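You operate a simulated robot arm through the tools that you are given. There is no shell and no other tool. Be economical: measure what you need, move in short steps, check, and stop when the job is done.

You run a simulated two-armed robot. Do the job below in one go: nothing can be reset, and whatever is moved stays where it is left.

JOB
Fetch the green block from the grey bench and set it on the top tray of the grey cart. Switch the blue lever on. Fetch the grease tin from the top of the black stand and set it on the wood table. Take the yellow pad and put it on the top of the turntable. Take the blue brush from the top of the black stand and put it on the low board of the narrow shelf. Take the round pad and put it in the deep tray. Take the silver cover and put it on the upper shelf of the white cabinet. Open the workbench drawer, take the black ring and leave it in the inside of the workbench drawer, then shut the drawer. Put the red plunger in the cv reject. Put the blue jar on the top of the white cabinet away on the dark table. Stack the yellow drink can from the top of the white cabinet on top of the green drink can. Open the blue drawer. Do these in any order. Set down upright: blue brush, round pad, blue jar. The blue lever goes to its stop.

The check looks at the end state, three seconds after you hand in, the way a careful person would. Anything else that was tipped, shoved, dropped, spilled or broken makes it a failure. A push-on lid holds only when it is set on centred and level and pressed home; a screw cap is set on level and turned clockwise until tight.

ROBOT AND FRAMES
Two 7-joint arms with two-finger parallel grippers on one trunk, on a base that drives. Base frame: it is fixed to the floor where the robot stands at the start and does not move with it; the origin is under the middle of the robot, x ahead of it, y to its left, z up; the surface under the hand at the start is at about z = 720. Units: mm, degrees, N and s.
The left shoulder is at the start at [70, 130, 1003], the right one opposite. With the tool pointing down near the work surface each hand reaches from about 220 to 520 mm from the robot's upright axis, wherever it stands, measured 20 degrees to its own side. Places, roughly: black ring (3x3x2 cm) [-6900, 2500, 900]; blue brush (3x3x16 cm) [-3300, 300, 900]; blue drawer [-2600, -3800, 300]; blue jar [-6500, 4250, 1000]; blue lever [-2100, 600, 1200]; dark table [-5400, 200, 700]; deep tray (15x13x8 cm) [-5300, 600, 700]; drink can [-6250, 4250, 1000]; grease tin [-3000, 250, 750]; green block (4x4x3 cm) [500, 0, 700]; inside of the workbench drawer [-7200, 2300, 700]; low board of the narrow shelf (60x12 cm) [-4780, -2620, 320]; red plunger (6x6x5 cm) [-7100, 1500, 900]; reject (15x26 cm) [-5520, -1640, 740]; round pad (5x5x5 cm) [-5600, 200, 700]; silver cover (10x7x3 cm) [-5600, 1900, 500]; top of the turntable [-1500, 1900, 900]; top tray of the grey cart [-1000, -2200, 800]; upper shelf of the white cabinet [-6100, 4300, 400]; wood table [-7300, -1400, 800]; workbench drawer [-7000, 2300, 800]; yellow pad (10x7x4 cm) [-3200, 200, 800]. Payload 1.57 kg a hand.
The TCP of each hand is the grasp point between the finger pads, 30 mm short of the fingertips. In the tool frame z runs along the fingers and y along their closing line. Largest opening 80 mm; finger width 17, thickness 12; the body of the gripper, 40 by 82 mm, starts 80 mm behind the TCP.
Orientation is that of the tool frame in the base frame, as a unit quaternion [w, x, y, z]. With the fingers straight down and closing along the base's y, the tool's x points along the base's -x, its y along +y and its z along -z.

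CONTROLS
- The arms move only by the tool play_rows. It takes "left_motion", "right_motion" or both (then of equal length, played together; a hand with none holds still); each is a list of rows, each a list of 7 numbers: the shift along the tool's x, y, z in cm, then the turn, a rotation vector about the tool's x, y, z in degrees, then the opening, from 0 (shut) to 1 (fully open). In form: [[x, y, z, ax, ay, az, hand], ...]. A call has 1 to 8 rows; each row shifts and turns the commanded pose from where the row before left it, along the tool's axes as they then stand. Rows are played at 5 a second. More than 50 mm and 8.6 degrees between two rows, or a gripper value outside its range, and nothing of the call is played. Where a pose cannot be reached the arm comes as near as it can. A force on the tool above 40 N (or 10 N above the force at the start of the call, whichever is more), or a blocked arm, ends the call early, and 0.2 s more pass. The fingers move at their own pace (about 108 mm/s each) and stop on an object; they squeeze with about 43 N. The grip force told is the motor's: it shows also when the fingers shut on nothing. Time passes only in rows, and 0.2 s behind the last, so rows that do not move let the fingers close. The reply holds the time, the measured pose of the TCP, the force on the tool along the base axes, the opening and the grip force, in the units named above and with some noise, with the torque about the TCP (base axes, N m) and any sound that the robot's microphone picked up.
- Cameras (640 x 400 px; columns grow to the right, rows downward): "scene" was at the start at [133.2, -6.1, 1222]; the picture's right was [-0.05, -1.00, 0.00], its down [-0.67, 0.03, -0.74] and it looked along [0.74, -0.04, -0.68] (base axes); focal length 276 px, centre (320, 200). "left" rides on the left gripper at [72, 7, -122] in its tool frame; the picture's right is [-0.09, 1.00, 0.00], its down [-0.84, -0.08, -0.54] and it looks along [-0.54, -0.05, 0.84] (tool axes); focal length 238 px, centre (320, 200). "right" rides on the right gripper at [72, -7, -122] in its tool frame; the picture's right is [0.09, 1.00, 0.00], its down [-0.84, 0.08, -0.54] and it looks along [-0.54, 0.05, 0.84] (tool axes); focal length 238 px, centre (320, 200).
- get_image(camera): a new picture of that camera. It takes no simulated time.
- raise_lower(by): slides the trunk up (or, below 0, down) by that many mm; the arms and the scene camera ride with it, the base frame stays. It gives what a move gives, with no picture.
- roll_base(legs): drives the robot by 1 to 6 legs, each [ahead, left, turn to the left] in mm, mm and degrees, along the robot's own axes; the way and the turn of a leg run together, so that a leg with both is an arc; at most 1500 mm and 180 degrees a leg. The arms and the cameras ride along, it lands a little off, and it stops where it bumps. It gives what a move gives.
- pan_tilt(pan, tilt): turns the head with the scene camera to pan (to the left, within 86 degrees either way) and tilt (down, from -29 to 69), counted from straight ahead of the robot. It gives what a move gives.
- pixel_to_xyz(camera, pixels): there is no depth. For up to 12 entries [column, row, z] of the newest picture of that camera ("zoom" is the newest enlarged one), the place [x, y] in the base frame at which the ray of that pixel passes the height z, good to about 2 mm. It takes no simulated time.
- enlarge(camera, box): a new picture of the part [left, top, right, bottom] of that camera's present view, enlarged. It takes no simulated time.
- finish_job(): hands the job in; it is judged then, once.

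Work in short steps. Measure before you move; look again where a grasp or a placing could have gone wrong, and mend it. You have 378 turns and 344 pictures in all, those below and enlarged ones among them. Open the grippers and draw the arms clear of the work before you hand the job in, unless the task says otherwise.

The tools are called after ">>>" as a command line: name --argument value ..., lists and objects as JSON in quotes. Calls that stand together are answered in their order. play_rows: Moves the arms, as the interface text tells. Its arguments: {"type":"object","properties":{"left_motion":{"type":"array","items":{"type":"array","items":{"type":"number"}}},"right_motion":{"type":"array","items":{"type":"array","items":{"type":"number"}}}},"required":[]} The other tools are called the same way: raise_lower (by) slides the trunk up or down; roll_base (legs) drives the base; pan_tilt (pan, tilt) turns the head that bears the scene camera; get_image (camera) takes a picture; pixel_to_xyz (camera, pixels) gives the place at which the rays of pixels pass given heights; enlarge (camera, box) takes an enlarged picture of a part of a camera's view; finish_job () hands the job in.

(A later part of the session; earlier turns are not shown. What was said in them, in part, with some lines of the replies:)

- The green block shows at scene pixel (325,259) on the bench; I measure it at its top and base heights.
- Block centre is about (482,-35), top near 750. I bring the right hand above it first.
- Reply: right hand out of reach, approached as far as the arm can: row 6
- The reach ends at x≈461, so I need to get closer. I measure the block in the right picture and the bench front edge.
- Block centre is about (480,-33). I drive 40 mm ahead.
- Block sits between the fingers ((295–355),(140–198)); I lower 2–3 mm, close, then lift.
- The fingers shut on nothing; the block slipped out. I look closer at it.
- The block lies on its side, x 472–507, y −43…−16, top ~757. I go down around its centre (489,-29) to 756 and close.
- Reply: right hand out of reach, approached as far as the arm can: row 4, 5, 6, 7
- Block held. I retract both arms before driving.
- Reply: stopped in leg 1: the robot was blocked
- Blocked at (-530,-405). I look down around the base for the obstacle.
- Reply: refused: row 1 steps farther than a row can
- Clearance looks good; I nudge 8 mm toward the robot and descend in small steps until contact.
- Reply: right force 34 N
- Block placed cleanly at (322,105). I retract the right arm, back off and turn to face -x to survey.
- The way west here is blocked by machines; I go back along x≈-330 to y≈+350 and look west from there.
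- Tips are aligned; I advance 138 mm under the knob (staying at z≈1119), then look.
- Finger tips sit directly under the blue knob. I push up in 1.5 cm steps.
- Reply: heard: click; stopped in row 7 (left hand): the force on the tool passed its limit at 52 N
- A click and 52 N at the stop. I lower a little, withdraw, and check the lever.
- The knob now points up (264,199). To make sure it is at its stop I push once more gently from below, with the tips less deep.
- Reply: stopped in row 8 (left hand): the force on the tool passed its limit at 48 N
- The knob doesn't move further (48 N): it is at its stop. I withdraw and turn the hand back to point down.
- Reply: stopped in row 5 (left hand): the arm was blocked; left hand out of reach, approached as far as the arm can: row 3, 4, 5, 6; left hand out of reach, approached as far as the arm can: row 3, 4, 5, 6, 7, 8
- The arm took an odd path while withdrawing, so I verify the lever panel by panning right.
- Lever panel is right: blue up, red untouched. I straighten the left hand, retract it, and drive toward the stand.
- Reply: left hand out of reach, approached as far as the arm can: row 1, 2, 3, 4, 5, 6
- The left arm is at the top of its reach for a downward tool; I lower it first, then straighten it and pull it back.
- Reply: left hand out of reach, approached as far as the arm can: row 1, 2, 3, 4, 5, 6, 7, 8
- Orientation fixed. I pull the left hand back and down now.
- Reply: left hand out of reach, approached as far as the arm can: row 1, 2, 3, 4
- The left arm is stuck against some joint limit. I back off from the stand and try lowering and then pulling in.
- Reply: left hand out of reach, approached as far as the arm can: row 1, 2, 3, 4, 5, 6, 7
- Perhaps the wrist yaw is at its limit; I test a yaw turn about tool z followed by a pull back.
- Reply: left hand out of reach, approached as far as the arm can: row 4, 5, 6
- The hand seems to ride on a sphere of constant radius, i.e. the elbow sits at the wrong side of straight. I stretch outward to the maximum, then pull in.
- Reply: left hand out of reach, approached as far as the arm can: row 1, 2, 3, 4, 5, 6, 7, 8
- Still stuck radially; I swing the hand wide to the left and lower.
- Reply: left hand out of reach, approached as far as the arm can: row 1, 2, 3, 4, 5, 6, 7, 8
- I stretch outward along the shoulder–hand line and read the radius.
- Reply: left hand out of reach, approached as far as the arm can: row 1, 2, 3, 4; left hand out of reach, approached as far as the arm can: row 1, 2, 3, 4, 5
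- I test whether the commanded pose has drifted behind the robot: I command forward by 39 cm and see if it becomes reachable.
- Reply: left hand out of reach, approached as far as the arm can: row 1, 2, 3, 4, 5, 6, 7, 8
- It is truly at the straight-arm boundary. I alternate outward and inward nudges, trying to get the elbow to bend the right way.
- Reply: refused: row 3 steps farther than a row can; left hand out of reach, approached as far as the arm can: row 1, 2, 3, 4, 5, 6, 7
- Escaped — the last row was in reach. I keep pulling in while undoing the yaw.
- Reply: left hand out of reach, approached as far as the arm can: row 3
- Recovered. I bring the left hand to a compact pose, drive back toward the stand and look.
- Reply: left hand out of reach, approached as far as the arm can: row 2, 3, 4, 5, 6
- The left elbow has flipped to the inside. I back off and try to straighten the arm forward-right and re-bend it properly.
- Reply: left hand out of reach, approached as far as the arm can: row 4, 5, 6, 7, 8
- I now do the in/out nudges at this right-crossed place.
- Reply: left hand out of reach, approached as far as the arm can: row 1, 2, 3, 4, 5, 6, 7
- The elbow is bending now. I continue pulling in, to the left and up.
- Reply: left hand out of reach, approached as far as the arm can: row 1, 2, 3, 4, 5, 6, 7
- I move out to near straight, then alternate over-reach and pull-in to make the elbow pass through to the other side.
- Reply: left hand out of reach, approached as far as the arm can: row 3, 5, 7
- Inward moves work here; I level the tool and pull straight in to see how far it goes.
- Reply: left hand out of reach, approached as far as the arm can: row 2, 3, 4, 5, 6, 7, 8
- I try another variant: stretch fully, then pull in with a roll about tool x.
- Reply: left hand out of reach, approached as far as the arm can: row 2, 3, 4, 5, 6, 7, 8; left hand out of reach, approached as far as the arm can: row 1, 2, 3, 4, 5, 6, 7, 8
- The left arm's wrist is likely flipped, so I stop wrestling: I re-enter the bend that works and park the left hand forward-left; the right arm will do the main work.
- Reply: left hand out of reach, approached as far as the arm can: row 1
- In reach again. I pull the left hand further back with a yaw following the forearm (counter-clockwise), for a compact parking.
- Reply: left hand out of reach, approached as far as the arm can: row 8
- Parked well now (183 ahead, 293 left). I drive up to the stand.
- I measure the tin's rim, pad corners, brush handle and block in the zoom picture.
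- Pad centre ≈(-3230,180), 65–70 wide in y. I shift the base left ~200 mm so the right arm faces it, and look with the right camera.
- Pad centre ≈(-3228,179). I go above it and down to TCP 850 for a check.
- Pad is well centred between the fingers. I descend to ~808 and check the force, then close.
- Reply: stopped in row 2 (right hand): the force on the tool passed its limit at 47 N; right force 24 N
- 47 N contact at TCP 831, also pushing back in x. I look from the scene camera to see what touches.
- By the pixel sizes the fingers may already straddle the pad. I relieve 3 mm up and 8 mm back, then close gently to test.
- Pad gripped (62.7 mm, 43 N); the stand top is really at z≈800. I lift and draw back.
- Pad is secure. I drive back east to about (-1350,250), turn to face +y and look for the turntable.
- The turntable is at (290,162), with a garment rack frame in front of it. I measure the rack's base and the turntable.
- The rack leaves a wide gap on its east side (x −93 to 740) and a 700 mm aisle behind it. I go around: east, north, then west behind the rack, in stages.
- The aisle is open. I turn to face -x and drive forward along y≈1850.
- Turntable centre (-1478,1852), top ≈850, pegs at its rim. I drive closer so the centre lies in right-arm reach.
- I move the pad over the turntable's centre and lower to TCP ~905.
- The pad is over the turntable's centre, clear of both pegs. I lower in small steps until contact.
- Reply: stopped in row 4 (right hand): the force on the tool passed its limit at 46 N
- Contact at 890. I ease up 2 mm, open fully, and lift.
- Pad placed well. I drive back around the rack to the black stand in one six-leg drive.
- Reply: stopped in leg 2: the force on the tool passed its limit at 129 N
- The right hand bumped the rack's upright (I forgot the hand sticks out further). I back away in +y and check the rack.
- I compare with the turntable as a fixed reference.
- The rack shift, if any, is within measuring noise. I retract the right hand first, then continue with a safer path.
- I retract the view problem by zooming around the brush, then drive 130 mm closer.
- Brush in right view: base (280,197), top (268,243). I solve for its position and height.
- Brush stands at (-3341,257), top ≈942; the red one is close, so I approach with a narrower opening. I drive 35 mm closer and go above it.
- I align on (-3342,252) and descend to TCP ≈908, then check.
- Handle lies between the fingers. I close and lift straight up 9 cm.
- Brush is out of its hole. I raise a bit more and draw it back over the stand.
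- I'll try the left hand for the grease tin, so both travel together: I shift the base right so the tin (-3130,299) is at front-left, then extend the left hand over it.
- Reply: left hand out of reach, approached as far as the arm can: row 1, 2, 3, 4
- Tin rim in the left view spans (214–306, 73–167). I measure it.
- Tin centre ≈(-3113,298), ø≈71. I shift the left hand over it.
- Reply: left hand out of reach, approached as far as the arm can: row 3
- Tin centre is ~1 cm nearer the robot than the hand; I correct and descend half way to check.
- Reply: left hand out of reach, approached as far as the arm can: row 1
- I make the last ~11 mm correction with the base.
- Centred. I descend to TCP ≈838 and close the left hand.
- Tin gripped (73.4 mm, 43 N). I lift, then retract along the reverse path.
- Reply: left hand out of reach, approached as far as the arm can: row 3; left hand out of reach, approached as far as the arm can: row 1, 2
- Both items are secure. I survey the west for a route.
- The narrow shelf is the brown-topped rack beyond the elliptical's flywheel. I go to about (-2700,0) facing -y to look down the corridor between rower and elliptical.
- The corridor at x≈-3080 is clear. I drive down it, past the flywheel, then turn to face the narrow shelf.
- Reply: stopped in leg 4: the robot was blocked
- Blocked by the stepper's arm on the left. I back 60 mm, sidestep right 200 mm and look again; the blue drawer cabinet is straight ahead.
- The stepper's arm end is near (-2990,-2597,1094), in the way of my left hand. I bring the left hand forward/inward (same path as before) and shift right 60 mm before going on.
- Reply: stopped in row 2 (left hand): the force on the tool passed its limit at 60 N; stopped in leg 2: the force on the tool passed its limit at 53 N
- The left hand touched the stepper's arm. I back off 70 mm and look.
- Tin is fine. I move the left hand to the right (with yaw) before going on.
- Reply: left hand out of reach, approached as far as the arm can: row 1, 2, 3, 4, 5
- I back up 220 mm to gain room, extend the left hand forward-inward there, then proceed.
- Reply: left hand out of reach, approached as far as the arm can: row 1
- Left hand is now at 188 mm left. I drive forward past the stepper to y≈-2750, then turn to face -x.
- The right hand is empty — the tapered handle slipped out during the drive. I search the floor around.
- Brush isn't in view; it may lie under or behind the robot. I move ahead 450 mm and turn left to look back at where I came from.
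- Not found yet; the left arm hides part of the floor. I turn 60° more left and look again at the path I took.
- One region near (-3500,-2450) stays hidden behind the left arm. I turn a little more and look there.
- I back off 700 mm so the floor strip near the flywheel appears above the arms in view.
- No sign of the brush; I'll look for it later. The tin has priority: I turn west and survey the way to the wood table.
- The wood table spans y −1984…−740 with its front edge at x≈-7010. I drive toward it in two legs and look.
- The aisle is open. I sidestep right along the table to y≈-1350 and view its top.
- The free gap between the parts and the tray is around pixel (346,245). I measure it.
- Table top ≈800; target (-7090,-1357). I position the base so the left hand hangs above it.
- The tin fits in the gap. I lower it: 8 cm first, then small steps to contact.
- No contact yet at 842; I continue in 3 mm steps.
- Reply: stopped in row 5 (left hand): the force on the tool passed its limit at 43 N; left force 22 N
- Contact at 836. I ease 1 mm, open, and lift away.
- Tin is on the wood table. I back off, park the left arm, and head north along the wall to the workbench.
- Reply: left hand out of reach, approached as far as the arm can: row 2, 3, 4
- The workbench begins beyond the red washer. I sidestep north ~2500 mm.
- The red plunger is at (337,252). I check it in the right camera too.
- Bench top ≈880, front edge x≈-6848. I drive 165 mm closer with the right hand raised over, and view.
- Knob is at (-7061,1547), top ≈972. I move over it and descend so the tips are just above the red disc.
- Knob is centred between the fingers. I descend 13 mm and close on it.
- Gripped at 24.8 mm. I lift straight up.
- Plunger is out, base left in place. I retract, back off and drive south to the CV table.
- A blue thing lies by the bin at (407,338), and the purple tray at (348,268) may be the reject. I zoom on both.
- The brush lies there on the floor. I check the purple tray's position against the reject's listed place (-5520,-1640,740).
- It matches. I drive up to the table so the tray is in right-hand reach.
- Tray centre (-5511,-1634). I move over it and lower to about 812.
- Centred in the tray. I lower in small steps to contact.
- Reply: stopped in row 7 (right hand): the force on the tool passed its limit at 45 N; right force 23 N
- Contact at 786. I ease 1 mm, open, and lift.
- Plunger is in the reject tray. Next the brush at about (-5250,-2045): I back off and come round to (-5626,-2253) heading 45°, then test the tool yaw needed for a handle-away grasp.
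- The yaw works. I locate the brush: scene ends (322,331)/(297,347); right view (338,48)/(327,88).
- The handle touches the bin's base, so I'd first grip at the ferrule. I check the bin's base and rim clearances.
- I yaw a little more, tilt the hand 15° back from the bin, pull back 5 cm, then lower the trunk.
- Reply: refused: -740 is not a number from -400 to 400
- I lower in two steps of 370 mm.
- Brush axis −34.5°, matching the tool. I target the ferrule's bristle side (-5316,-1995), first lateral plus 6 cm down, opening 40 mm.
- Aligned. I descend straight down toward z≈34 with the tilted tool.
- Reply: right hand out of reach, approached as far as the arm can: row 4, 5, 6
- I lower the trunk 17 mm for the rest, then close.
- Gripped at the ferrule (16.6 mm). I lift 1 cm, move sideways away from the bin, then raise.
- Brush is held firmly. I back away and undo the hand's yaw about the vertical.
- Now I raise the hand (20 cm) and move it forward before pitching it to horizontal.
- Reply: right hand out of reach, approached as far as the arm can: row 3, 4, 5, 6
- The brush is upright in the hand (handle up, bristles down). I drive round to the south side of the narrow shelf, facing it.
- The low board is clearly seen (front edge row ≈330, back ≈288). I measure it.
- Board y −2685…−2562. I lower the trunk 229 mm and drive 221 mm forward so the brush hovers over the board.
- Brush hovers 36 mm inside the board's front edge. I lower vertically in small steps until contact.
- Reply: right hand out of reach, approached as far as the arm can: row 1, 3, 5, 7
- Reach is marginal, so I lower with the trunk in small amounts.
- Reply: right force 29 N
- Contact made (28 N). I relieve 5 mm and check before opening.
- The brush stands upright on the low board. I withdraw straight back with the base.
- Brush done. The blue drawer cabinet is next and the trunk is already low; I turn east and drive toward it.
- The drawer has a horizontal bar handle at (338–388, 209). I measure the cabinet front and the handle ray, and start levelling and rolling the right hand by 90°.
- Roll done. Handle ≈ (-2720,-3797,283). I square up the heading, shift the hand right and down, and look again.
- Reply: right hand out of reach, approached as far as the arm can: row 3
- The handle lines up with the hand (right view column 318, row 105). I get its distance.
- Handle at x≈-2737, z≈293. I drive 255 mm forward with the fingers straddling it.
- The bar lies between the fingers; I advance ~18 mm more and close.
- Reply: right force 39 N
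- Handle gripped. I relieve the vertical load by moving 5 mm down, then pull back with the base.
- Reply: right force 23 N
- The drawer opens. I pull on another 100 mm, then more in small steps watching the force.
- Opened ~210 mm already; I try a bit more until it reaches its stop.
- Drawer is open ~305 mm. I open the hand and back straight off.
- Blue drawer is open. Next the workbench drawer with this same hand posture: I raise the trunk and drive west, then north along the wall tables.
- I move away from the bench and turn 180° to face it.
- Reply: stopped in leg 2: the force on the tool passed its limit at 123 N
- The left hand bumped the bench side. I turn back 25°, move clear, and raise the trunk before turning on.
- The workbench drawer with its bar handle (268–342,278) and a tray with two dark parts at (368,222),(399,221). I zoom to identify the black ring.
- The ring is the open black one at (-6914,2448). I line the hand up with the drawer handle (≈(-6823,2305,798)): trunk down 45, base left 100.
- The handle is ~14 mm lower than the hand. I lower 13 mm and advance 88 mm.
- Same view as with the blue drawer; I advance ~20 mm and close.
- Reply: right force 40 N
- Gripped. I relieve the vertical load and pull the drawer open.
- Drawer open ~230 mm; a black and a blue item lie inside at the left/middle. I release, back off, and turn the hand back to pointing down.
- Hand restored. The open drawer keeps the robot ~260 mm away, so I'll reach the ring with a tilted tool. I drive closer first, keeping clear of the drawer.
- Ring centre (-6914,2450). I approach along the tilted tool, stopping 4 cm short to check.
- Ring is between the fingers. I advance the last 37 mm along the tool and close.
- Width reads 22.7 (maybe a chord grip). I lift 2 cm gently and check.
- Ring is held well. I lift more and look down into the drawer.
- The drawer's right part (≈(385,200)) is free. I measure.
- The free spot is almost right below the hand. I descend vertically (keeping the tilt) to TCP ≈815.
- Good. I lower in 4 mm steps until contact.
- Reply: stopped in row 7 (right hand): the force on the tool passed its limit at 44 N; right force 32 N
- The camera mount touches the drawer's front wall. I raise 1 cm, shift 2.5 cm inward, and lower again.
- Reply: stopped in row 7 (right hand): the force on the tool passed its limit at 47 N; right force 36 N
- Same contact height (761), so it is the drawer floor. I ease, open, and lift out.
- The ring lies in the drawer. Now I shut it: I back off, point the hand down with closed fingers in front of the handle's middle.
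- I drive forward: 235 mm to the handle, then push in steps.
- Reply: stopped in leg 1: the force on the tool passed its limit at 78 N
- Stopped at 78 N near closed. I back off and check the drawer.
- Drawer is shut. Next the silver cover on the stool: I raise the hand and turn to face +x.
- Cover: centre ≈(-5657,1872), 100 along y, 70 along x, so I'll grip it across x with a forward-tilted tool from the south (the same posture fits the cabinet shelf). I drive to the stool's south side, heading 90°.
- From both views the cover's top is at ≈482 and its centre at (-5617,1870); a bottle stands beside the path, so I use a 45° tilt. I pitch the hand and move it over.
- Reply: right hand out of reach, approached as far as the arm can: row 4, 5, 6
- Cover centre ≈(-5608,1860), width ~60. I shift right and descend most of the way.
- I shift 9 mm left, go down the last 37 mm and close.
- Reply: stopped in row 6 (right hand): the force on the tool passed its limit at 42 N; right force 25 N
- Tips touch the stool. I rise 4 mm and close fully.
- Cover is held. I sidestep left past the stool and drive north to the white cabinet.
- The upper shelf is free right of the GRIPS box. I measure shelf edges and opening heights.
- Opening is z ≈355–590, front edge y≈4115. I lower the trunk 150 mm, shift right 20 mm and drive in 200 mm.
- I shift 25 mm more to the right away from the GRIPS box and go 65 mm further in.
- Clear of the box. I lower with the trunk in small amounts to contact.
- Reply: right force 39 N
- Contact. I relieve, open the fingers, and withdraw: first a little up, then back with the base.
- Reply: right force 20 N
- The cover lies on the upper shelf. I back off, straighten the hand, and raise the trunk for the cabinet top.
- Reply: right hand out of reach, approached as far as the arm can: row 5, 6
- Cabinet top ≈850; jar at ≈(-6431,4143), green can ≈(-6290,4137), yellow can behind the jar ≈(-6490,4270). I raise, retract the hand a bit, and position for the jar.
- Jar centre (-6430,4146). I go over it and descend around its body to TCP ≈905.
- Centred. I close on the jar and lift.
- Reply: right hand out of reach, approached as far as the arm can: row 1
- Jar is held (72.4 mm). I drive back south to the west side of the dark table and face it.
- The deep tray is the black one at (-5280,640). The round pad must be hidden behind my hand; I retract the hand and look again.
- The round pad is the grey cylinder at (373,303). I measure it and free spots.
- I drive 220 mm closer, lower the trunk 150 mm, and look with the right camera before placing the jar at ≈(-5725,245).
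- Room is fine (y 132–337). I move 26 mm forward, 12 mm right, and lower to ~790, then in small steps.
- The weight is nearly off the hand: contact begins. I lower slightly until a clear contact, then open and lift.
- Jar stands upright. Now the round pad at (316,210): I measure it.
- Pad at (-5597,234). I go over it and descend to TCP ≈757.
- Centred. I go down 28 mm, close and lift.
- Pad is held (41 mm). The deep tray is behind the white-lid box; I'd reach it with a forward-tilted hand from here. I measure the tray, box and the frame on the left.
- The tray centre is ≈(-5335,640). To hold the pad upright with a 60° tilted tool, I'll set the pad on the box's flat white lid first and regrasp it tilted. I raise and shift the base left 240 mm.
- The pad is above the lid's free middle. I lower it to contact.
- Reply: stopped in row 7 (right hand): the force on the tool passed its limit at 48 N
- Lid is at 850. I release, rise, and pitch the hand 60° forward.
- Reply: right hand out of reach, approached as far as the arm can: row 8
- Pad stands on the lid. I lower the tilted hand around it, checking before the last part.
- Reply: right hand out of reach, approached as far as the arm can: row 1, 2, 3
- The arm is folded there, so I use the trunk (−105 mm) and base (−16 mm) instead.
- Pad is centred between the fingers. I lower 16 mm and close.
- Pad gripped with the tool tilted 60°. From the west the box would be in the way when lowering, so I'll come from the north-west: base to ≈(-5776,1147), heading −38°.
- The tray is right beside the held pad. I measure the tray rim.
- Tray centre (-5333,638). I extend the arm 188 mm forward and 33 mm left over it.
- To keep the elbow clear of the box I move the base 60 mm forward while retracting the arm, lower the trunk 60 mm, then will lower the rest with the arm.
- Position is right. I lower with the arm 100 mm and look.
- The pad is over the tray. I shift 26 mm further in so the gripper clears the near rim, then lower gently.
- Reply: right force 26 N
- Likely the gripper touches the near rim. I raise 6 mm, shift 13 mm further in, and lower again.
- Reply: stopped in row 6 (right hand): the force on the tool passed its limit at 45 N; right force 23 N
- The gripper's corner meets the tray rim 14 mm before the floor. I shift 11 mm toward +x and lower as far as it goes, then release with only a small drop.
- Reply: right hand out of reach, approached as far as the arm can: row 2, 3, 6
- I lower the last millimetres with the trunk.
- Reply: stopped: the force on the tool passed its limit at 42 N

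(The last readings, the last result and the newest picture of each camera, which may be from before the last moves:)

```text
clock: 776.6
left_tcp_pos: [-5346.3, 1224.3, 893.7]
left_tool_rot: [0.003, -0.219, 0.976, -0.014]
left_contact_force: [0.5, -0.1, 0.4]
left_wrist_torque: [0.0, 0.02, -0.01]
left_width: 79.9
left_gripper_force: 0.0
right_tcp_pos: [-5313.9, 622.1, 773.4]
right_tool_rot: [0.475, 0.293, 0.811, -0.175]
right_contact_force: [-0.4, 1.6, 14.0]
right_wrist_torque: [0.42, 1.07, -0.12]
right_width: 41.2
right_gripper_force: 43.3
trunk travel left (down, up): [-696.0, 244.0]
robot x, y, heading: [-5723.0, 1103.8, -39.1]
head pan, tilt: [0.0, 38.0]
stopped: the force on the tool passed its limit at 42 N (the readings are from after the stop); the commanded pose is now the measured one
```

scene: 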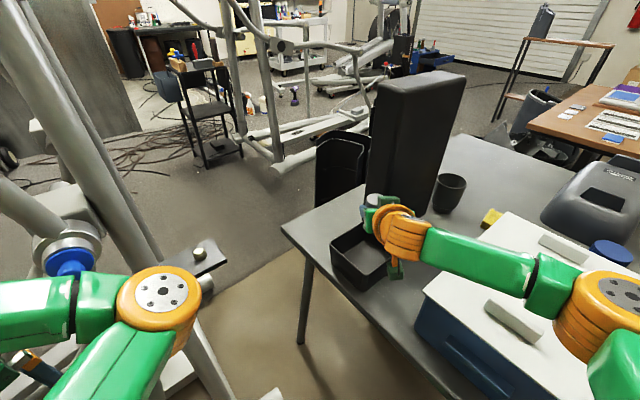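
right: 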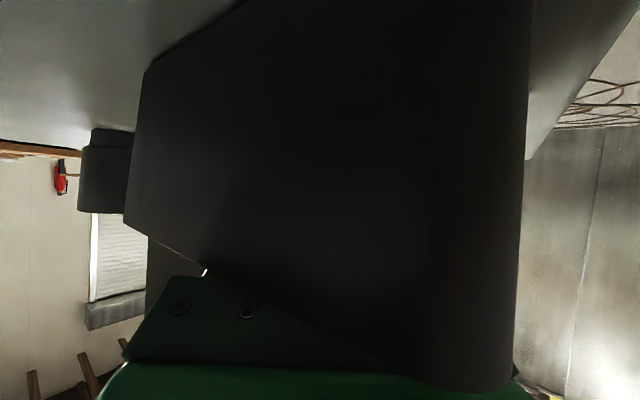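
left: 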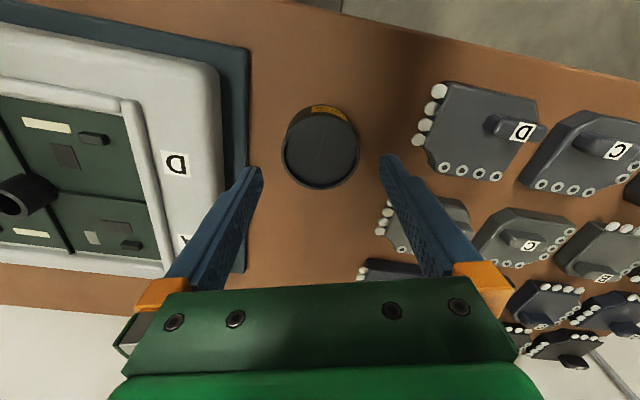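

I relieve 3 mm and open the fingers very gradually so the pad slides down guided.

>>> raise_lower --by 4

>>> play_rows --right_motion '[[0, 0, 0, 0, 0, 0, 0.5], [0, 0, 0, 0, 0, 0, 0.51], [0, 0, 0, 0, 0, 0, 0.515], [0, 0, 0, 0, 0, 0, 0.52], [0, 0, 0, 0, 0, 0, 0.53], [0, 0, 0, 0, 0, 0, 0.54], [0, 0, 0, 0, 0, 0, 0.58], [0, 0, 0, 0, 0, 0, 0.65]]'

>>> enlarge --camera "scene" --box '[310, 190, 430, 280]'

```text
clock: 777.2
left_tcp_pos: [-5344.3, 1223.2, 897.8]
left_tool_rot: [0.002, -0.217, 0.976, -0.013]
left_contact_force: [-0.6, 0.2, -0.1]
left_wrist_torque: [0.01, -0.02, -0.03]
left_width: 80.1
left_gripper_force: 0.1
right_tcp_pos: [-5312.1, 620.4, 772.1]
right_tool_rot: [0.472, 0.295, 0.813, -0.173]
right_contact_force: [-0.3, -0.5, 1.5]
right_wrist_torque: [0.07, 0.15, 0.03]
right_width: 40.9
right_gripper_force: 42.7
trunk travel left (down, up): [-700.0, 240.0]
robot x, y, heading: [-5723.9, 1103.8, -39.4]
head pan, tilt: [0.0, 38.0]
```

```text
clock: 779.0
left_tcp_pos: [-5345.6, 1222.9, 899.8]
left_tool_rot: [0.003, -0.216, 0.976, -0.012]
left_contact_force: [0.5, -0.5, 0.1]
left_wrist_torque: [-0.01, 0.01, -0.01]
left_width: 80.0
left_gripper_force: 0.1
right_tcp_pos: [-5311.1, 618.7, 773.0]
right_tool_rot: [0.472, 0.295, 0.812, -0.173]
right_contact_force: [-0.7, 0.4, 0.4]
right_wrist_torque: [0.0, -0.01, -0.01]
right_width: 51.6
right_gripper_force: 0.1
trunk travel left (down, up): [-700.0, 240.0]
robot x, y, heading: [-5726.5, 1102.0, -39.5]
head pan, tilt: [0.0, 38.0]
```

```text
4.44 times, centred on (370, 235) of scene
```

zoom: 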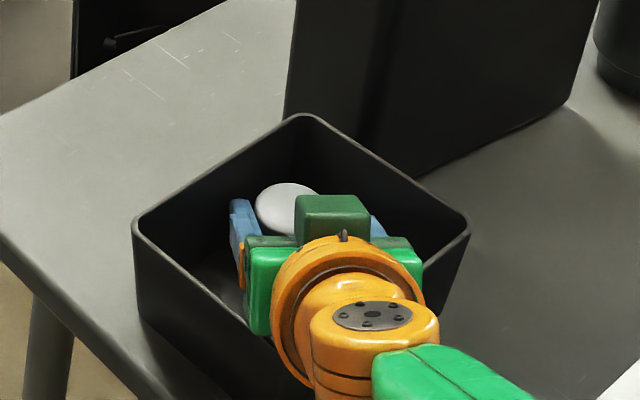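

I lift straight up out of the tray and look.

>>> play_rows --right_motion '[[0, 0, 0, 0, 0, 0, 0.8], [-1.3, 0, -0.75, 0, 0, 0, 0.8], [-2.17, 0, -1.25, 0, 0, 0, 0.8], [-2.17, 0, -1.25, 0, 0, 0, 0.8], [-2.17, 0, -1.25, 0, 0, 0, 0.8], [-2.17, 0, -1.25, 0, 0, 0, 0.8], [0, 0, -4, 0, 0, 0, 0.8], [0, 0, -4, 0, 0, 0, 0.8]]'

>>> enlarge --camera "scene" --box '[310, 190, 430, 280]'

```text
clock: 780.8
left_tcp_pos: [-5345.9, 1222.8, 899.1]
left_tool_rot: [0.002, -0.217, 0.976, -0.012]
left_contact_force: [0.0, -0.3, 0.5]
left_wrist_torque: [0.0, -0.03, 0.0]
left_width: 80.1
left_gripper_force: 0.1
right_tcp_pos: [-5367.8, 664.6, 928.8]
right_tool_rot: [0.474, 0.295, 0.811, -0.174]
right_contact_force: [0.6, 0.4, -0.2]
right_wrist_torque: [0.01, 0.02, 0.01]
right_width: 63.8
right_gripper_force: 0.0
trunk travel left (down, up): [-700.0, 240.0]
robot x, y, heading: [-5723.4, 1103.8, -39.2]
head pan, tilt: [0.0, 38.0]
```

```text
4.44 times, centred on (370, 235) of scene
```

zoom: 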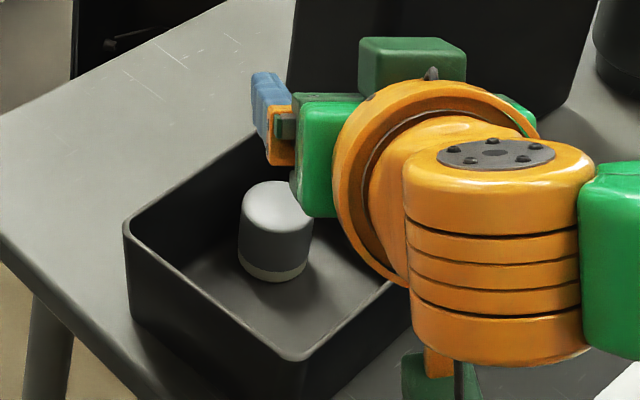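

The round pad stands upright in the deep tray. Last job: the cans. I retract and straighten the hand, then drive back to the white cabinet.

>>> play_rows --right_motion '[[0, 0, -4.5, 0, 0, 0, 1], [1, 0, -4, 0, 0, 0, 1], [0, 0, 0, 0, 7.5, 0, 1], [0, 0, 0, 0, 7.5, 0, 1], [0, 0, 0, 0, 7.5, 0, 1], [0, 0, 0, 0, 7.5, 0, 1]]'

>>> play_rows --right_motion '[[0, 0, 0, 0, 7.5, 0, 1], [0, 0, 0, 0, 7.5, 0, 1], [0, 0, 0, 0, 7.5, 0, 1], [0, 0, 0, 0, 7.5, 0, 1], [2, 0, 0, 0, 0, 0, 1]]'

>>> raise_lower --by 190

>>> roll_base --legs '[[-200, 0, 0], [0, 0, 129], [0, 700, 0], [1250, 0, 0], [1150, 0, 0]]'

>>> get_image --camera "right"

```text
clock: 782.2
left_tcp_pos: [-5344.7, 1222.1, 897.5]
left_tool_rot: [0.002, -0.218, 0.976, -0.012]
left_contact_force: [0.0, 0.4, -0.2]
left_wrist_torque: [0.01, -0.02, 0.05]
left_width: 80.1
left_gripper_force: 0.0
right_tcp_pos: [-5426.1, 716.6, 960.8]
right_tool_rot: [0.245, 0.329, 0.908, -0.089]
right_contact_force: [0.5, -0.2, 0.2]
right_wrist_torque: [-0.01, 0.02, -0.02]
right_width: 79.7
right_gripper_force: 0.1
trunk travel left (down, up): [-700.0, 240.0]
robot x, y, heading: [-5725.4, 1103.1, -39.0]
head pan, tilt: [0.0, 38.0]
```

```text
clock: 783.4
left_tcp_pos: [-5345.6, 1222.1, 899.0]
left_tool_rot: [0.003, -0.218, 0.976, -0.012]
left_contact_force: [-0.2, -0.1, 0.6]
left_wrist_torque: [0.01, -0.01, -0.01]
left_width: 80.3
left_gripper_force: 0.0
right_tcp_pos: [-5443.2, 728.6, 962.0]
right_tool_rot: [0.003, 0.34, 0.94, -0.003]
right_contact_force: [-0.8, -0.3, -0.1]
right_wrist_torque: [-0.01, -0.03, -0.02]
right_width: 80.0
right_gripper_force: 0.1
trunk travel left (down, up): [-700.0, 240.0]
robot x, y, heading: [-5723.7, 1103.4, -39.0]
head pan, tilt: [0.0, 38.0]
```

```text
clock: 785.4
left_tcp_pos: [-5345.3, 1222.8, 1087.6]
left_tool_rot: [0.002, -0.217, 0.976, -0.011]
left_contact_force: [0.7, 0.1, -1.2]
left_wrist_torque: [-0.04, 0.03, 0.04]
left_width: 79.8
left_gripper_force: 0.1
right_tcp_pos: [-5441.7, 728.3, 1151.5]
right_tool_rot: [0.003, 0.342, 0.94, -0.002]
right_contact_force: [-1.0, -0.6, -0.3]
right_wrist_torque: [-0.02, 0.0, -0.01]
right_width: 80.1
right_gripper_force: 0.0
trunk travel left (down, up): [-890.0, 50.0]
robot x, y, heading: [-5725.3, 1106.1, -38.9]
head pan, tilt: [0.0, 38.0]
```

```text
clock: 807.1
left_tcp_pos: [-6778.5, 3883.7, 1088.0]
left_tool_rot: [-0.013, 0.969, -0.248, 0.004]
left_contact_force: [0.7, 0.3, -0.2]
left_wrist_torque: [-0.01, 0.0, -0.02]
left_width: 79.8
left_gripper_force: 0.0
right_tcp_pos: [-6322.1, 4095.2, 1151.5]
right_tool_rot: [0.003, -0.683, 0.73, 0.002]
right_contact_force: [0.5, 0.0, -0.2]
right_wrist_torque: [0.01, 0.01, 0.0]
right_width: 80.1
right_gripper_force: 0.0
trunk travel left (down, up): [-890.0, 50.0]
robot x, y, heading: [-6458.1, 3648.0, 86.9]
head pan, tilt: [0.0, 38.0]
```

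```text
65 pictures are left
```

right: 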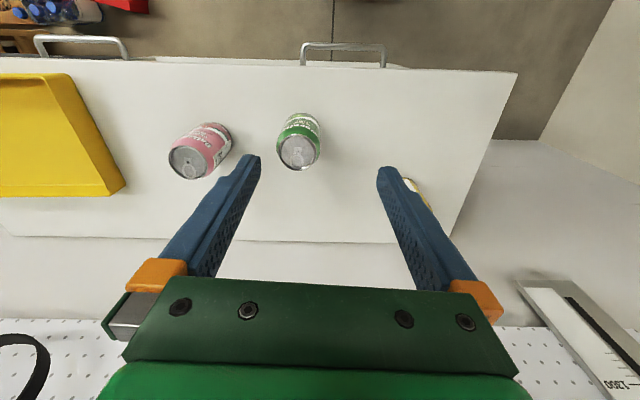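

I square the heading and move left/forward so the hand is over the yellow can.

>>> roll_base --legs '[[0, 0, 3.1], [0, 150, 0], [130, 0, 0]]'

>>> get_image --camera "right"

```text
clock: 809.8
left_tcp_pos: [-6943.9, 3993.8, 1089.0]
left_tool_rot: [-0.014, 0.975, -0.222, 0.004]
left_contact_force: [0.7, -0.2, -0.1]
left_wrist_torque: [0.01, -0.01, 0.03]
left_width: 80.0
left_gripper_force: 0.1
right_tcp_pos: [-6501.7, 4231.7, 1153.3]
right_tool_rot: [0.005, -0.703, 0.711, 0.002]
right_contact_force: [-0.1, 0.0, 0.5]
right_wrist_torque: [0.05, -0.02, 0.0]
right_width: 79.8
right_gripper_force: 0.0
trunk travel left (down, up): [-890.0, 50.0]
robot x, y, heading: [-6614.0, 3777.6, 90.2]
head pan, tilt: [0.0, 38.0]
```

```text
64 pictures are left
```

right: 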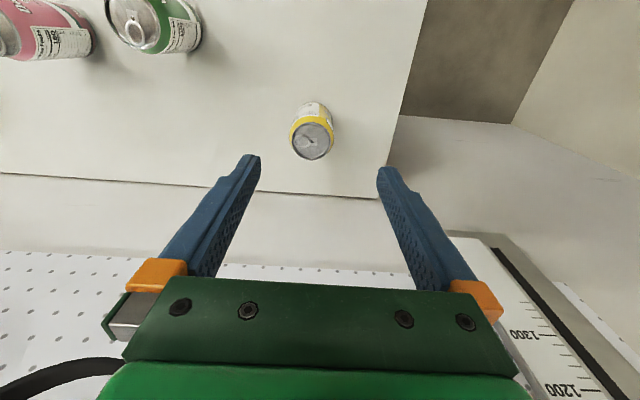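

>>> pixel_to_xyz --camera "right" --pixels '[[312, 143, 972], [312, 143, 960], [314, 108, 852], [291, 140, 972], [333, 140, 972], [137, 25, 972]]'

```text
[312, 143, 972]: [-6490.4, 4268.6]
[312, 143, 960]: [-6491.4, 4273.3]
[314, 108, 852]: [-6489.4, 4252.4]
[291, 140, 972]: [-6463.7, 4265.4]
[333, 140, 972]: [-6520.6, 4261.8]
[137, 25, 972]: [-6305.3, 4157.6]
```

Yellow can at (-6490,4264). I go over and descend around it to TCP ≈915.

>>> play_rows --right_motion '[[-1.6, -0.6, 2, 0, 0, 0, 1], [-1.6, -0.6, 2, 0, 0, 0, 1], [0, 0, 4, 0, 0, 0, 1], [0, 0, 4, 0, 0, 0, 1], [0, 0, 4, 0, 0, 0, 1], [0, 0, 3.5, 0, 0, 0, 1], [0, 0, 0, 0, 0, 0, 1]]'

>>> get_image --camera "right"

```text
clock: 811.4
left_tcp_pos: [-6943.2, 3997.2, 1088.6]
left_tool_rot: [-0.011, 0.975, -0.221, 0.002]
left_contact_force: [0.4, -0.6, 0.4]
left_wrist_torque: [-0.01, 0.02, 0.0]
left_width: 79.8
left_gripper_force: 0.0
right_tcp_pos: [-6487.3, 4258.8, 961.4]
right_tool_rot: [0.004, -0.703, 0.711, 0.002]
right_contact_force: [-0.1, -0.3, 0.4]
right_wrist_torque: [-0.03, 0.0, -0.02]
right_width: 79.7
right_gripper_force: 0.0
right hand out of reach, approached as far as the arm can: row 2, 3, 6
trunk travel left (down, up): [-890.0, 50.0]
robot x, y, heading: [-6614.1, 3774.1, 90.3]
head pan, tilt: [0.0, 38.0]
```

```text
63 pictures are left
```

right: 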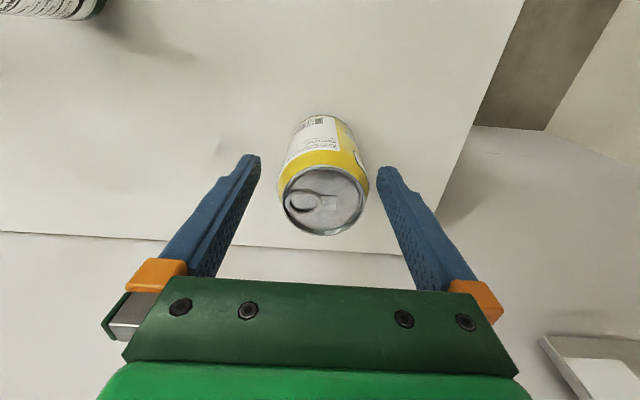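

Centred. I lower 46 mm with the trunk, then close.

>>> raise_lower --by -46

>>> play_rows --right_motion '[[0, 0, 0, 0, 0, 0, 0.5], [0, 0, 0, 0, 0, 0, 0.4], [0, 0, 0, 0, 0, 0, 0.4]]'

>>> raise_lower --by 96

>>> get_image --camera "right"

```text
clock: 812.2
left_tcp_pos: [-6942.9, 3996.4, 1041.8]
left_tool_rot: [-0.012, 0.975, -0.221, 0.003]
left_contact_force: [0.3, -0.1, 0.1]
left_wrist_torque: [0.02, 0.01, 0.02]
left_width: 79.7
left_gripper_force: 0.2
right_tcp_pos: [-6487.2, 4257.7, 916.3]
right_tool_rot: [0.003, -0.703, 0.712, 0.001]
right_contact_force: [-0.3, -0.1, -0.9]
right_wrist_torque: [-0.02, 0.05, -0.04]
right_width: 79.7
right_gripper_force: 0.0
trunk travel left (down, up): [-844.0, 96.0]
robot x, y, heading: [-6612.1, 3779.0, 90.4]
head pan, tilt: [0.0, 38.0]
```

```text
clock: 813.0
left_tcp_pos: [-6944.0, 3996.2, 1042.5]
left_tool_rot: [-0.013, 0.975, -0.222, 0.003]
left_contact_force: [0.4, -0.4, -0.2]
left_wrist_torque: [-0.01, 0.01, -0.03]
left_width: 80.3
left_gripper_force: 0.1
right_tcp_pos: [-6487.8, 4257.7, 917.4]
right_tool_rot: [0.003, -0.703, 0.711, 0.002]
right_contact_force: [-0.2, 0.3, 0.3]
right_wrist_torque: [-0.05, 0.13, 0.02]
right_width: 63.9
right_gripper_force: 43.0
trunk travel left (down, up): [-844.0, 96.0]
robot x, y, heading: [-6613.6, 3778.0, 90.0]
head pan, tilt: [0.0, 38.0]
```

```text
clock: 814.3
left_tcp_pos: [-6942.3, 3997.0, 1138.4]
left_tool_rot: [-0.012, 0.975, -0.221, 0.003]
left_contact_force: [0.4, -0.3, 0.5]
left_wrist_torque: [0.01, -0.03, 0.03]
left_width: 79.8
left_gripper_force: 0.1
right_tcp_pos: [-6488.5, 4259.3, 1011.5]
right_tool_rot: [0.004, -0.703, 0.711, 0.002]
right_contact_force: [-0.2, 0.5, -3.3]
right_wrist_torque: [-0.06, 0.0, -0.03]
right_width: 63.8
right_gripper_force: 43.1
trunk travel left (down, up): [-940.0, 0.0]
robot x, y, heading: [-6609.3, 3779.0, 89.9]
head pan, tilt: [0.0, 38.0]
```

```text
62 pictures are left
```

right: 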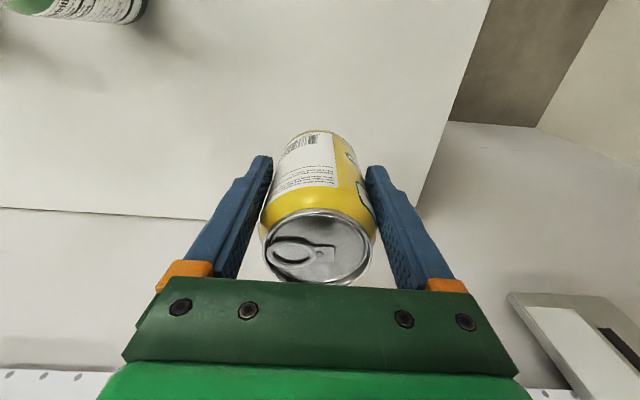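

Can held. I retract and lift it higher, back off 120 mm, and shift right toward the green can.

>>> play_rows --right_motion '[[3.3, 0, -2, 0, 0, 0, 0.4], [3.3, 0, -2.5, 0, 0, 0, 0.4], [2.5, 0, -2.5, 0, 0, 0, 0.4], [0, 0, -2, 0, 0, 0, 0.4], [0, 0, 0, 0, 0, 0, 0.4]]'

>>> roll_base --legs '[[-110, 0, 0], [0, -188, 0]]'

>>> get_image --camera "right"

>>> get_image --camera "scene"

```text
clock: 815.5
left_tcp_pos: [-6943.8, 3998.1, 1137.8]
left_tool_rot: [-0.012, 0.975, -0.221, 0.003]
left_contact_force: [0.0, 1.2, 0.1]
left_wrist_torque: [0.0, -0.01, 0.01]
left_width: 80.0
left_gripper_force: 0.1
right_tcp_pos: [-6483.8, 4251.2, 1062.7]
right_tool_rot: [0.01, -0.703, 0.711, -0.001]
right_contact_force: [-0.4, -0.1, -3.2]
right_wrist_torque: [-0.06, 0.0, 0.01]
right_width: 62.9
right_gripper_force: 43.0
right hand out of reach, approached as far as the arm can: row 1, 2, 3, 4
trunk travel left (down, up): [-940.0, 0.0]
robot x, y, heading: [-6612.0, 3779.9, 89.8]
head pan, tilt: [0.0, 38.0]
```

```text
clock: 817.9
left_tcp_pos: [-6756.4, 3888.2, 1136.8]
left_tool_rot: [-0.012, 0.975, -0.221, 0.004]
left_contact_force: [0.2, 0.4, 0.0]
left_wrist_torque: [-0.03, -0.03, 0.0]
left_width: 80.3
left_gripper_force: 0.0
right_tcp_pos: [-6295.0, 4140.4, 1064.1]
right_tool_rot: [0.012, -0.704, 0.71, -0.004]
right_contact_force: [-0.8, -0.4, -3.7]
right_wrist_torque: [-0.07, -0.03, 0.01]
right_width: 62.9
right_gripper_force: 43.2
trunk travel left (down, up): [-940.0, 0.0]
robot x, y, heading: [-6418.5, 3668.6, 90.2]
head pan, tilt: [0.0, 38.0]
```

```text
61 pictures are left
```

right: 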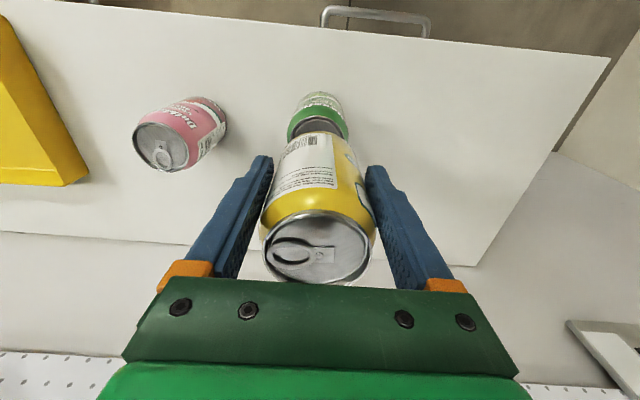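

```text
60 pictures are left
```

scene: 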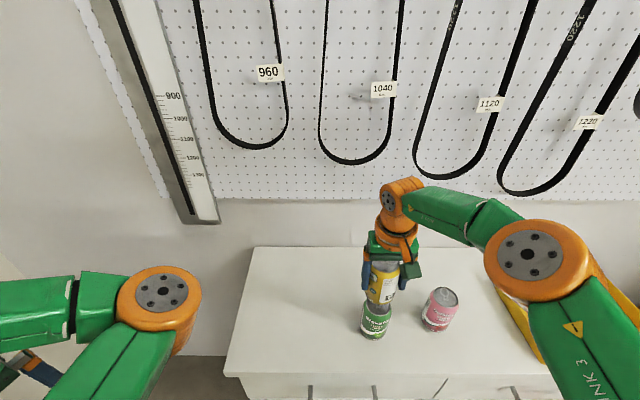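

The yellow can hangs right above the green one. I zoom in to check alignment.

>>> enlarge --camera "scene" --box '[340, 230, 420, 350]'

>>> enlarge --camera "right" --box '[250, 80, 400, 200]'

```text
3.33 times, centred on (380, 290) of scene
```

zoom: 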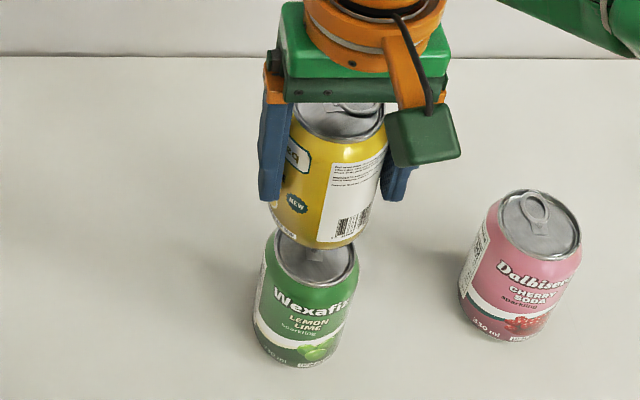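

```text
3.33 times, centred on (325, 140) of right
```

zoom: 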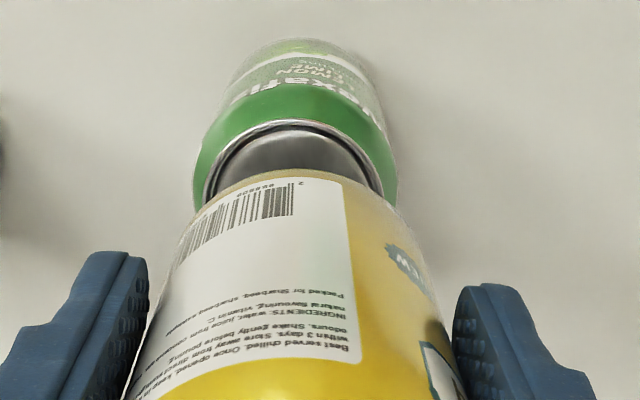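

>>> pixel_to_xyz --camera "scene" --pixels '[[378.5, 307.4, 972], [378.8, 296.6, 997], [365, 307, 972], [391.5, 310, 972], [365, 292.5, 997], [392.5, 297.5, 997], [378, 315.8, 972], [381, 304, 997]]'

>>> pixel_to_xyz --camera "right" --pixels '[[286, 135, 972], [342, 137, 972], [318, 118, 972]]'

```text
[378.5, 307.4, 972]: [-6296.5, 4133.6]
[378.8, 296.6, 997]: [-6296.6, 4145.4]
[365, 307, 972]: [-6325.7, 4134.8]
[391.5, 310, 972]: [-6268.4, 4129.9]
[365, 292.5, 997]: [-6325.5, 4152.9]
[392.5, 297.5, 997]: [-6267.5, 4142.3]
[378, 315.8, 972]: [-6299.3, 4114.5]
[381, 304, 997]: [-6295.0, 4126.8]
```

```text
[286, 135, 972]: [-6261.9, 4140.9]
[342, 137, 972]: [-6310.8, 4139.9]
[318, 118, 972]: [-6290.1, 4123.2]
```

In x the cans are aligned; the yellow one is ~7 mm too far in y. I correct with the base, lower 24 mm with the trunk, and zoom again.

>>> roll_base --legs '[[-7, 0, 0]]'

>>> raise_lower --by -22

>>> enlarge --camera "scene" --box '[340, 230, 420, 350]'

>>> enlarge --camera "right" --box '[250, 80, 400, 200]'

```text
clock: 818.6
left_tcp_pos: [-6751.5, 3882.1, 1136.3]
left_tool_rot: [-0.013, 0.975, -0.221, 0.003]
left_contact_force: [0.5, 0.3, -0.1]
left_wrist_torque: [-0.03, 0.02, -0.01]
left_width: 80.1
left_gripper_force: 0.1
right_tcp_pos: [-6292.8, 4135.7, 1063.1]
right_tool_rot: [0.011, -0.704, 0.71, -0.002]
right_contact_force: [0.5, 0.3, -3.4]
right_wrist_torque: [-0.06, -0.01, 0.03]
right_width: 63.3
right_gripper_force: 43.2
trunk travel left (down, up): [-940.0, 0.0]
robot x, y, heading: [-6424.0, 3659.7, 90.3]
head pan, tilt: [0.0, 38.0]
```

```text
clock: 819.3
left_tcp_pos: [-6751.5, 3881.2, 1116.1]
left_tool_rot: [-0.012, 0.975, -0.222, 0.003]
left_contact_force: [-0.7, -0.5, 0.0]
left_wrist_torque: [-0.05, 0.02, 0.01]
left_width: 79.9
left_gripper_force: 0.2
right_tcp_pos: [-6292.4, 4135.0, 1039.8]
right_tool_rot: [0.01, -0.704, 0.71, -0.002]
right_contact_force: [0.2, 0.4, -4.4]
right_wrist_torque: [-0.06, -0.02, -0.04]
right_width: 63.2
right_gripper_force: 43.0
trunk travel left (down, up): [-918.0, 22.0]
robot x, y, heading: [-6419.5, 3659.8, 90.2]
head pan, tilt: [0.0, 38.0]
```

```text
3.33 times, centred on (380, 290) of scene
```

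zoom: 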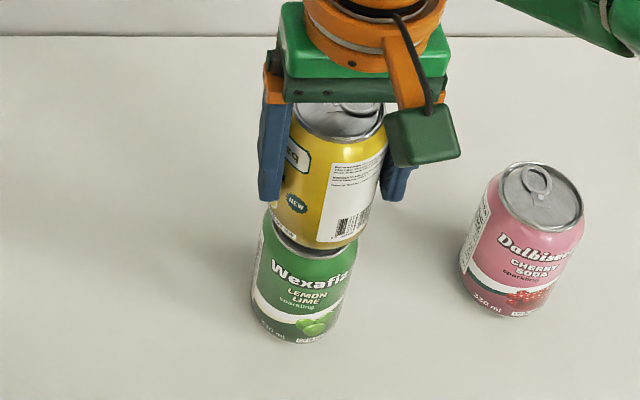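

```text
3.33 times, centred on (325, 140) of right
```

zoom: 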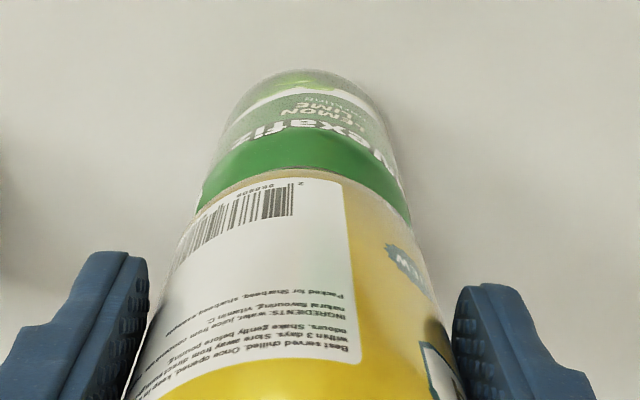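

Alignment looks good. I lower in 3–4 mm trunk steps until contact.

>>> raise_lower --by -4

>>> raise_lower --by -3

>>> raise_lower --by -3

```text
clock: 819.8
left_tcp_pos: [-6751.5, 3881.5, 1111.0]
left_tool_rot: [-0.011, 0.975, -0.222, 0.002]
left_contact_force: [-0.6, -0.3, 0.6]
left_wrist_torque: [-0.01, 0.02, 0.01]
left_width: 80.0
left_gripper_force: 0.0
right_tcp_pos: [-6291.5, 4135.2, 1037.6]
right_tool_rot: [0.01, -0.704, 0.71, -0.001]
right_contact_force: [-0.4, -0.4, -2.6]
right_wrist_torque: [-0.08, 0.0, 0.01]
right_width: 63.1
right_gripper_force: 42.8
trunk travel left (down, up): [-914.0, 26.0]
robot x, y, heading: [-6420.4, 3662.4, 90.1]
head pan, tilt: [0.0, 38.0]
```

```text
clock: 820.3
left_tcp_pos: [-6751.4, 3880.2, 1109.7]
left_tool_rot: [-0.012, 0.975, -0.222, 0.003]
left_contact_force: [-0.4, 0.2, -0.4]
left_wrist_torque: [0.05, 0.01, 0.0]
left_width: 79.9
left_gripper_force: 0.0
right_tcp_pos: [-6292.0, 4134.5, 1034.0]
right_tool_rot: [0.009, -0.704, 0.71, -0.002]
right_contact_force: [0.3, 0.0, -3.3]
right_wrist_torque: [-0.09, 0.02, 0.01]
right_width: 62.5
right_gripper_force: 43.0
trunk travel left (down, up): [-911.0, 29.0]
robot x, y, heading: [-6421.0, 3659.8, 90.0]
head pan, tilt: [0.0, 38.0]
```

```text
clock: 820.9
left_tcp_pos: [-6750.9, 3879.0, 1106.9]
left_tool_rot: [-0.013, 0.975, -0.222, 0.003]
left_contact_force: [0.0, 0.0, 0.3]
left_wrist_torque: [-0.01, -0.02, 0.05]
left_width: 80.1
left_gripper_force: 0.1
right_tcp_pos: [-6293.0, 4133.9, 1032.6]
right_tool_rot: [0.011, -0.704, 0.71, 0.0]
right_contact_force: [0.7, 0.6, 7.0]
right_wrist_torque: [0.08, 0.2, -0.03]
right_width: 63.1
right_gripper_force: 43.1
trunk travel left (down, up): [-908.0, 32.0]
robot x, y, heading: [-6422.0, 3659.4, 90.2]
head pan, tilt: [0.0, 38.0]
```

Contact (7 N) at 1033. Before releasing I check the vertical alignment once more.

>>> enlarge --camera "scene" --box '[340, 230, 420, 350]'

>>> pixel_to_xyz --camera "zoom" --pixels '[[322, 240, 966], [295, 334, 850], [264, 215, 966], [360, 228, 966], [253, 305, 860], [340, 318, 860], [505, 310, 850]]'

```text
3.33 times, centred on (380, 290) of scene
```

zoom: 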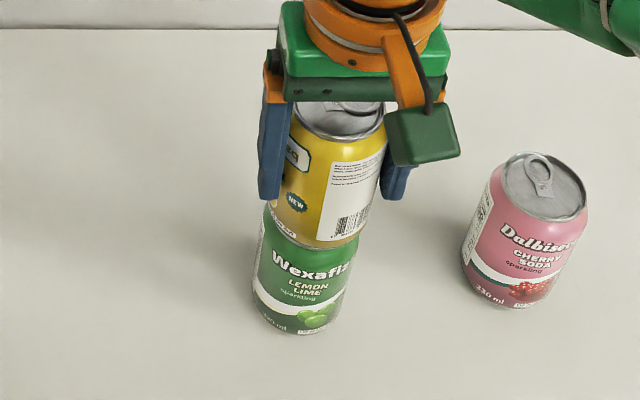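

```text
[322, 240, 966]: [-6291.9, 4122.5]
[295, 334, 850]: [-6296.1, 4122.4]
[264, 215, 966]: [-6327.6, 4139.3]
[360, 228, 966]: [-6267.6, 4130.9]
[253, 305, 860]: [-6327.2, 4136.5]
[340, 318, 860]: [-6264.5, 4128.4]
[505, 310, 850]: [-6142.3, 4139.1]
```

The cans are aligned within ~3 mm. I open the hand gently, then rise straight up.

>>> play_rows --right_motion '[[0, 0, 0, 0, 0, 0, 0.78], [0, 0, 0, 0, 0, 0, 0.82], [0, 0, 0, 0, 0, 0, 0.9], [0, 0, 0, 0, 0, 0, 1], [0, 0, 0, 0, 0, 0, 1]]'

>>> enlarge --camera "scene" --box '[340, 230, 420, 350]'

```text
clock: 822.1
left_tcp_pos: [-6751.5, 3880.1, 1107.2]
left_tool_rot: [-0.013, 0.975, -0.221, 0.003]
left_contact_force: [-0.7, 0.2, 0.1]
left_wrist_torque: [0.03, -0.01, 0.0]
left_width: 80.1
left_gripper_force: 0.0
right_tcp_pos: [-6291.8, 4134.5, 1031.2]
right_tool_rot: [0.01, -0.704, 0.71, -0.002]
right_contact_force: [0.8, -0.6, 0.2]
right_wrist_torque: [0.01, -0.02, 0.0]
right_width: 80.0
right_gripper_force: 0.0
trunk travel left (down, up): [-908.0, 32.0]
robot x, y, heading: [-6419.8, 3657.9, 90.3]
head pan, tilt: [0.0, 38.0]
```

```text
3.33 times, centred on (380, 290) of scene
```

zoom: 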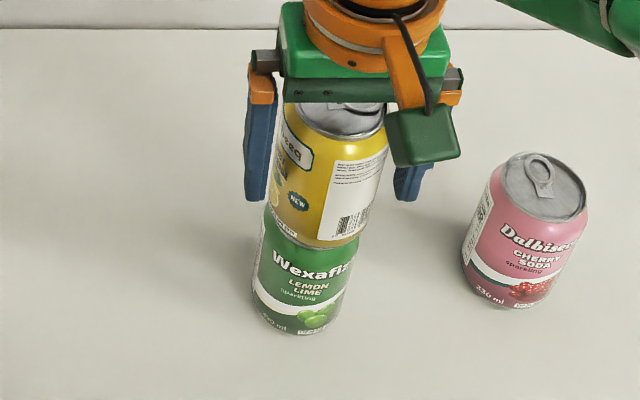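

The stack stands by itself. I raise by trunk (32 mm) and arm (65 mm) straight up, then back off.

>>> raise_lower --by 32

>>> play_rows --right_motion '[[0, 0, -1.5, 0, 0, 0, 1], [0, 0, -1.5, 0, 0, 0, 1], [0, 0, -1.5, 0, 0, 0, 1], [0, 0, -1.5, 0, 0, 0, 1], [0, 0, -1, 0, 0, 0, 1]]'

>>> get_image --camera "right"

>>> enlarge --camera "scene" --box '[320, 210, 440, 350]'

```text
clock: 822.8
left_tcp_pos: [-6751.4, 3879.9, 1138.5]
left_tool_rot: [-0.013, 0.975, -0.221, 0.003]
left_contact_force: [-0.5, 0.6, -0.2]
left_wrist_torque: [-0.05, 0.0, 0.01]
left_width: 80.1
left_gripper_force: 0.1
right_tcp_pos: [-6292.8, 4133.2, 1063.0]
right_tool_rot: [0.011, -0.704, 0.71, -0.001]
right_contact_force: [0.4, 0.4, -0.3]
right_wrist_torque: [0.01, 0.03, 0.01]
right_width: 79.8
right_gripper_force: 0.1
trunk travel left (down, up): [-940.0, 0.0]
robot x, y, heading: [-6418.5, 3661.4, 90.3]
head pan, tilt: [0.0, 38.0]
```

```text
clock: 824.0
left_tcp_pos: [-6751.5, 3879.1, 1138.4]
left_tool_rot: [-0.013, 0.975, -0.221, 0.002]
left_contact_force: [-0.2, 0.3, -0.2]
left_wrist_torque: [0.02, 0.0, -0.03]
left_width: 80.1
left_gripper_force: 0.0
right_tcp_pos: [-6292.4, 4132.9, 1132.8]
right_tool_rot: [0.01, -0.705, 0.71, -0.002]
right_contact_force: [0.5, 0.2, -0.4]
right_wrist_torque: [0.0, -0.02, 0.02]
right_width: 80.1
right_gripper_force: 0.1
trunk travel left (down, up): [-940.0, 0.0]
robot x, y, heading: [-6417.1, 3659.6, 90.1]
head pan, tilt: [0.0, 38.0]
```

```text
53 pictures are left
```

right: 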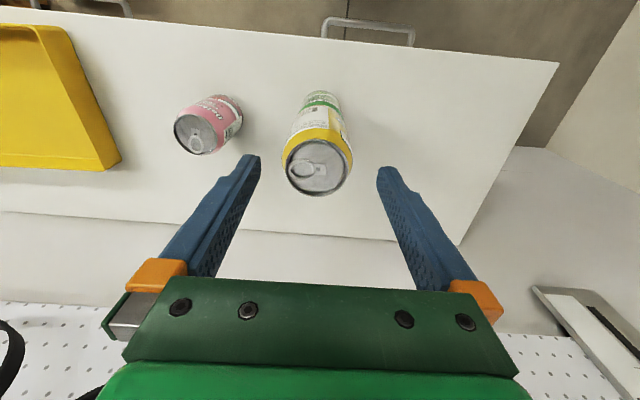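

```text
2.86 times, centred on (380, 280) of scene
```

zoom: 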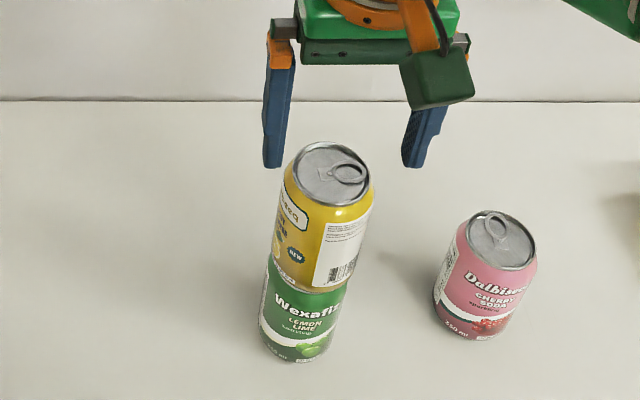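

The stack is stable and the hand is clear above it. I back off so both arms are clear, and check once more.

>>> roll_base --legs '[[-350, 0, 0]]'

>>> get_image --camera "scene"

```text
clock: 826.3
left_tcp_pos: [-6750.0, 3525.3, 1138.0]
left_tool_rot: [-0.011, 0.975, -0.221, 0.003]
left_contact_force: [0.2, 0.1, 0.5]
left_wrist_torque: [-0.03, 0.01, -0.03]
left_width: 79.9
left_gripper_force: 0.2
right_tcp_pos: [-6291.9, 3779.7, 1131.5]
right_tool_rot: [0.009, -0.704, 0.71, -0.001]
right_contact_force: [0.2, 0.3, -0.5]
right_wrist_torque: [-0.05, 0.02, -0.02]
right_width: 80.2
right_gripper_force: 0.0
trunk travel left (down, up): [-940.0, 0.0]
robot x, y, heading: [-6419.3, 3302.1, 90.2]
head pan, tilt: [0.0, 38.0]
```

```text
51 pictures are left
```

scene: 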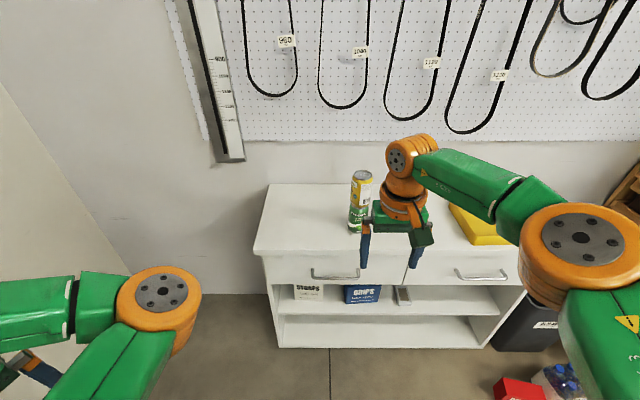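

The cans are stacked at (361,195), the cover lies on the upper shelf at (402,295), and both hands are open and clear. I hand the job in.

>>> finish_job

```text
The job is handed in.
```

All twelve parts of the job were carried out and handed in, but I bumped a few fixed things while driving, and the brush and the green block both had mishaps along the way.

- **Brush:** it slipped from the gripper during a drive. I found it on the floor, and it now stands upright on the low board of the narrow shelf.
- **Green block:** it tipped onto its side on the first grasp, and I set it on the top tray of the grey cart lying on that side.
- **Garment rack, 129 N:** the right hand hit an upright while I backed out from the turntable. I measured the feet afterwards, and any shift was within a centimetre or two, near the limit of what I could measure.
- **Workbench side, 123 N:** the left hand hit it while turning. I saw no change in the bench, but I did not inspect the spot closely.
- **Stepper machine, about 60 N:** the left hand touched its arm twice. It looked unchanged.
- **Floor pedals near the start:** the base ran up against them early on and stopped. I did not check whether they had moved.

The blue drawer is open about 305 mm. I stopped there, and it had not reached its end stop.
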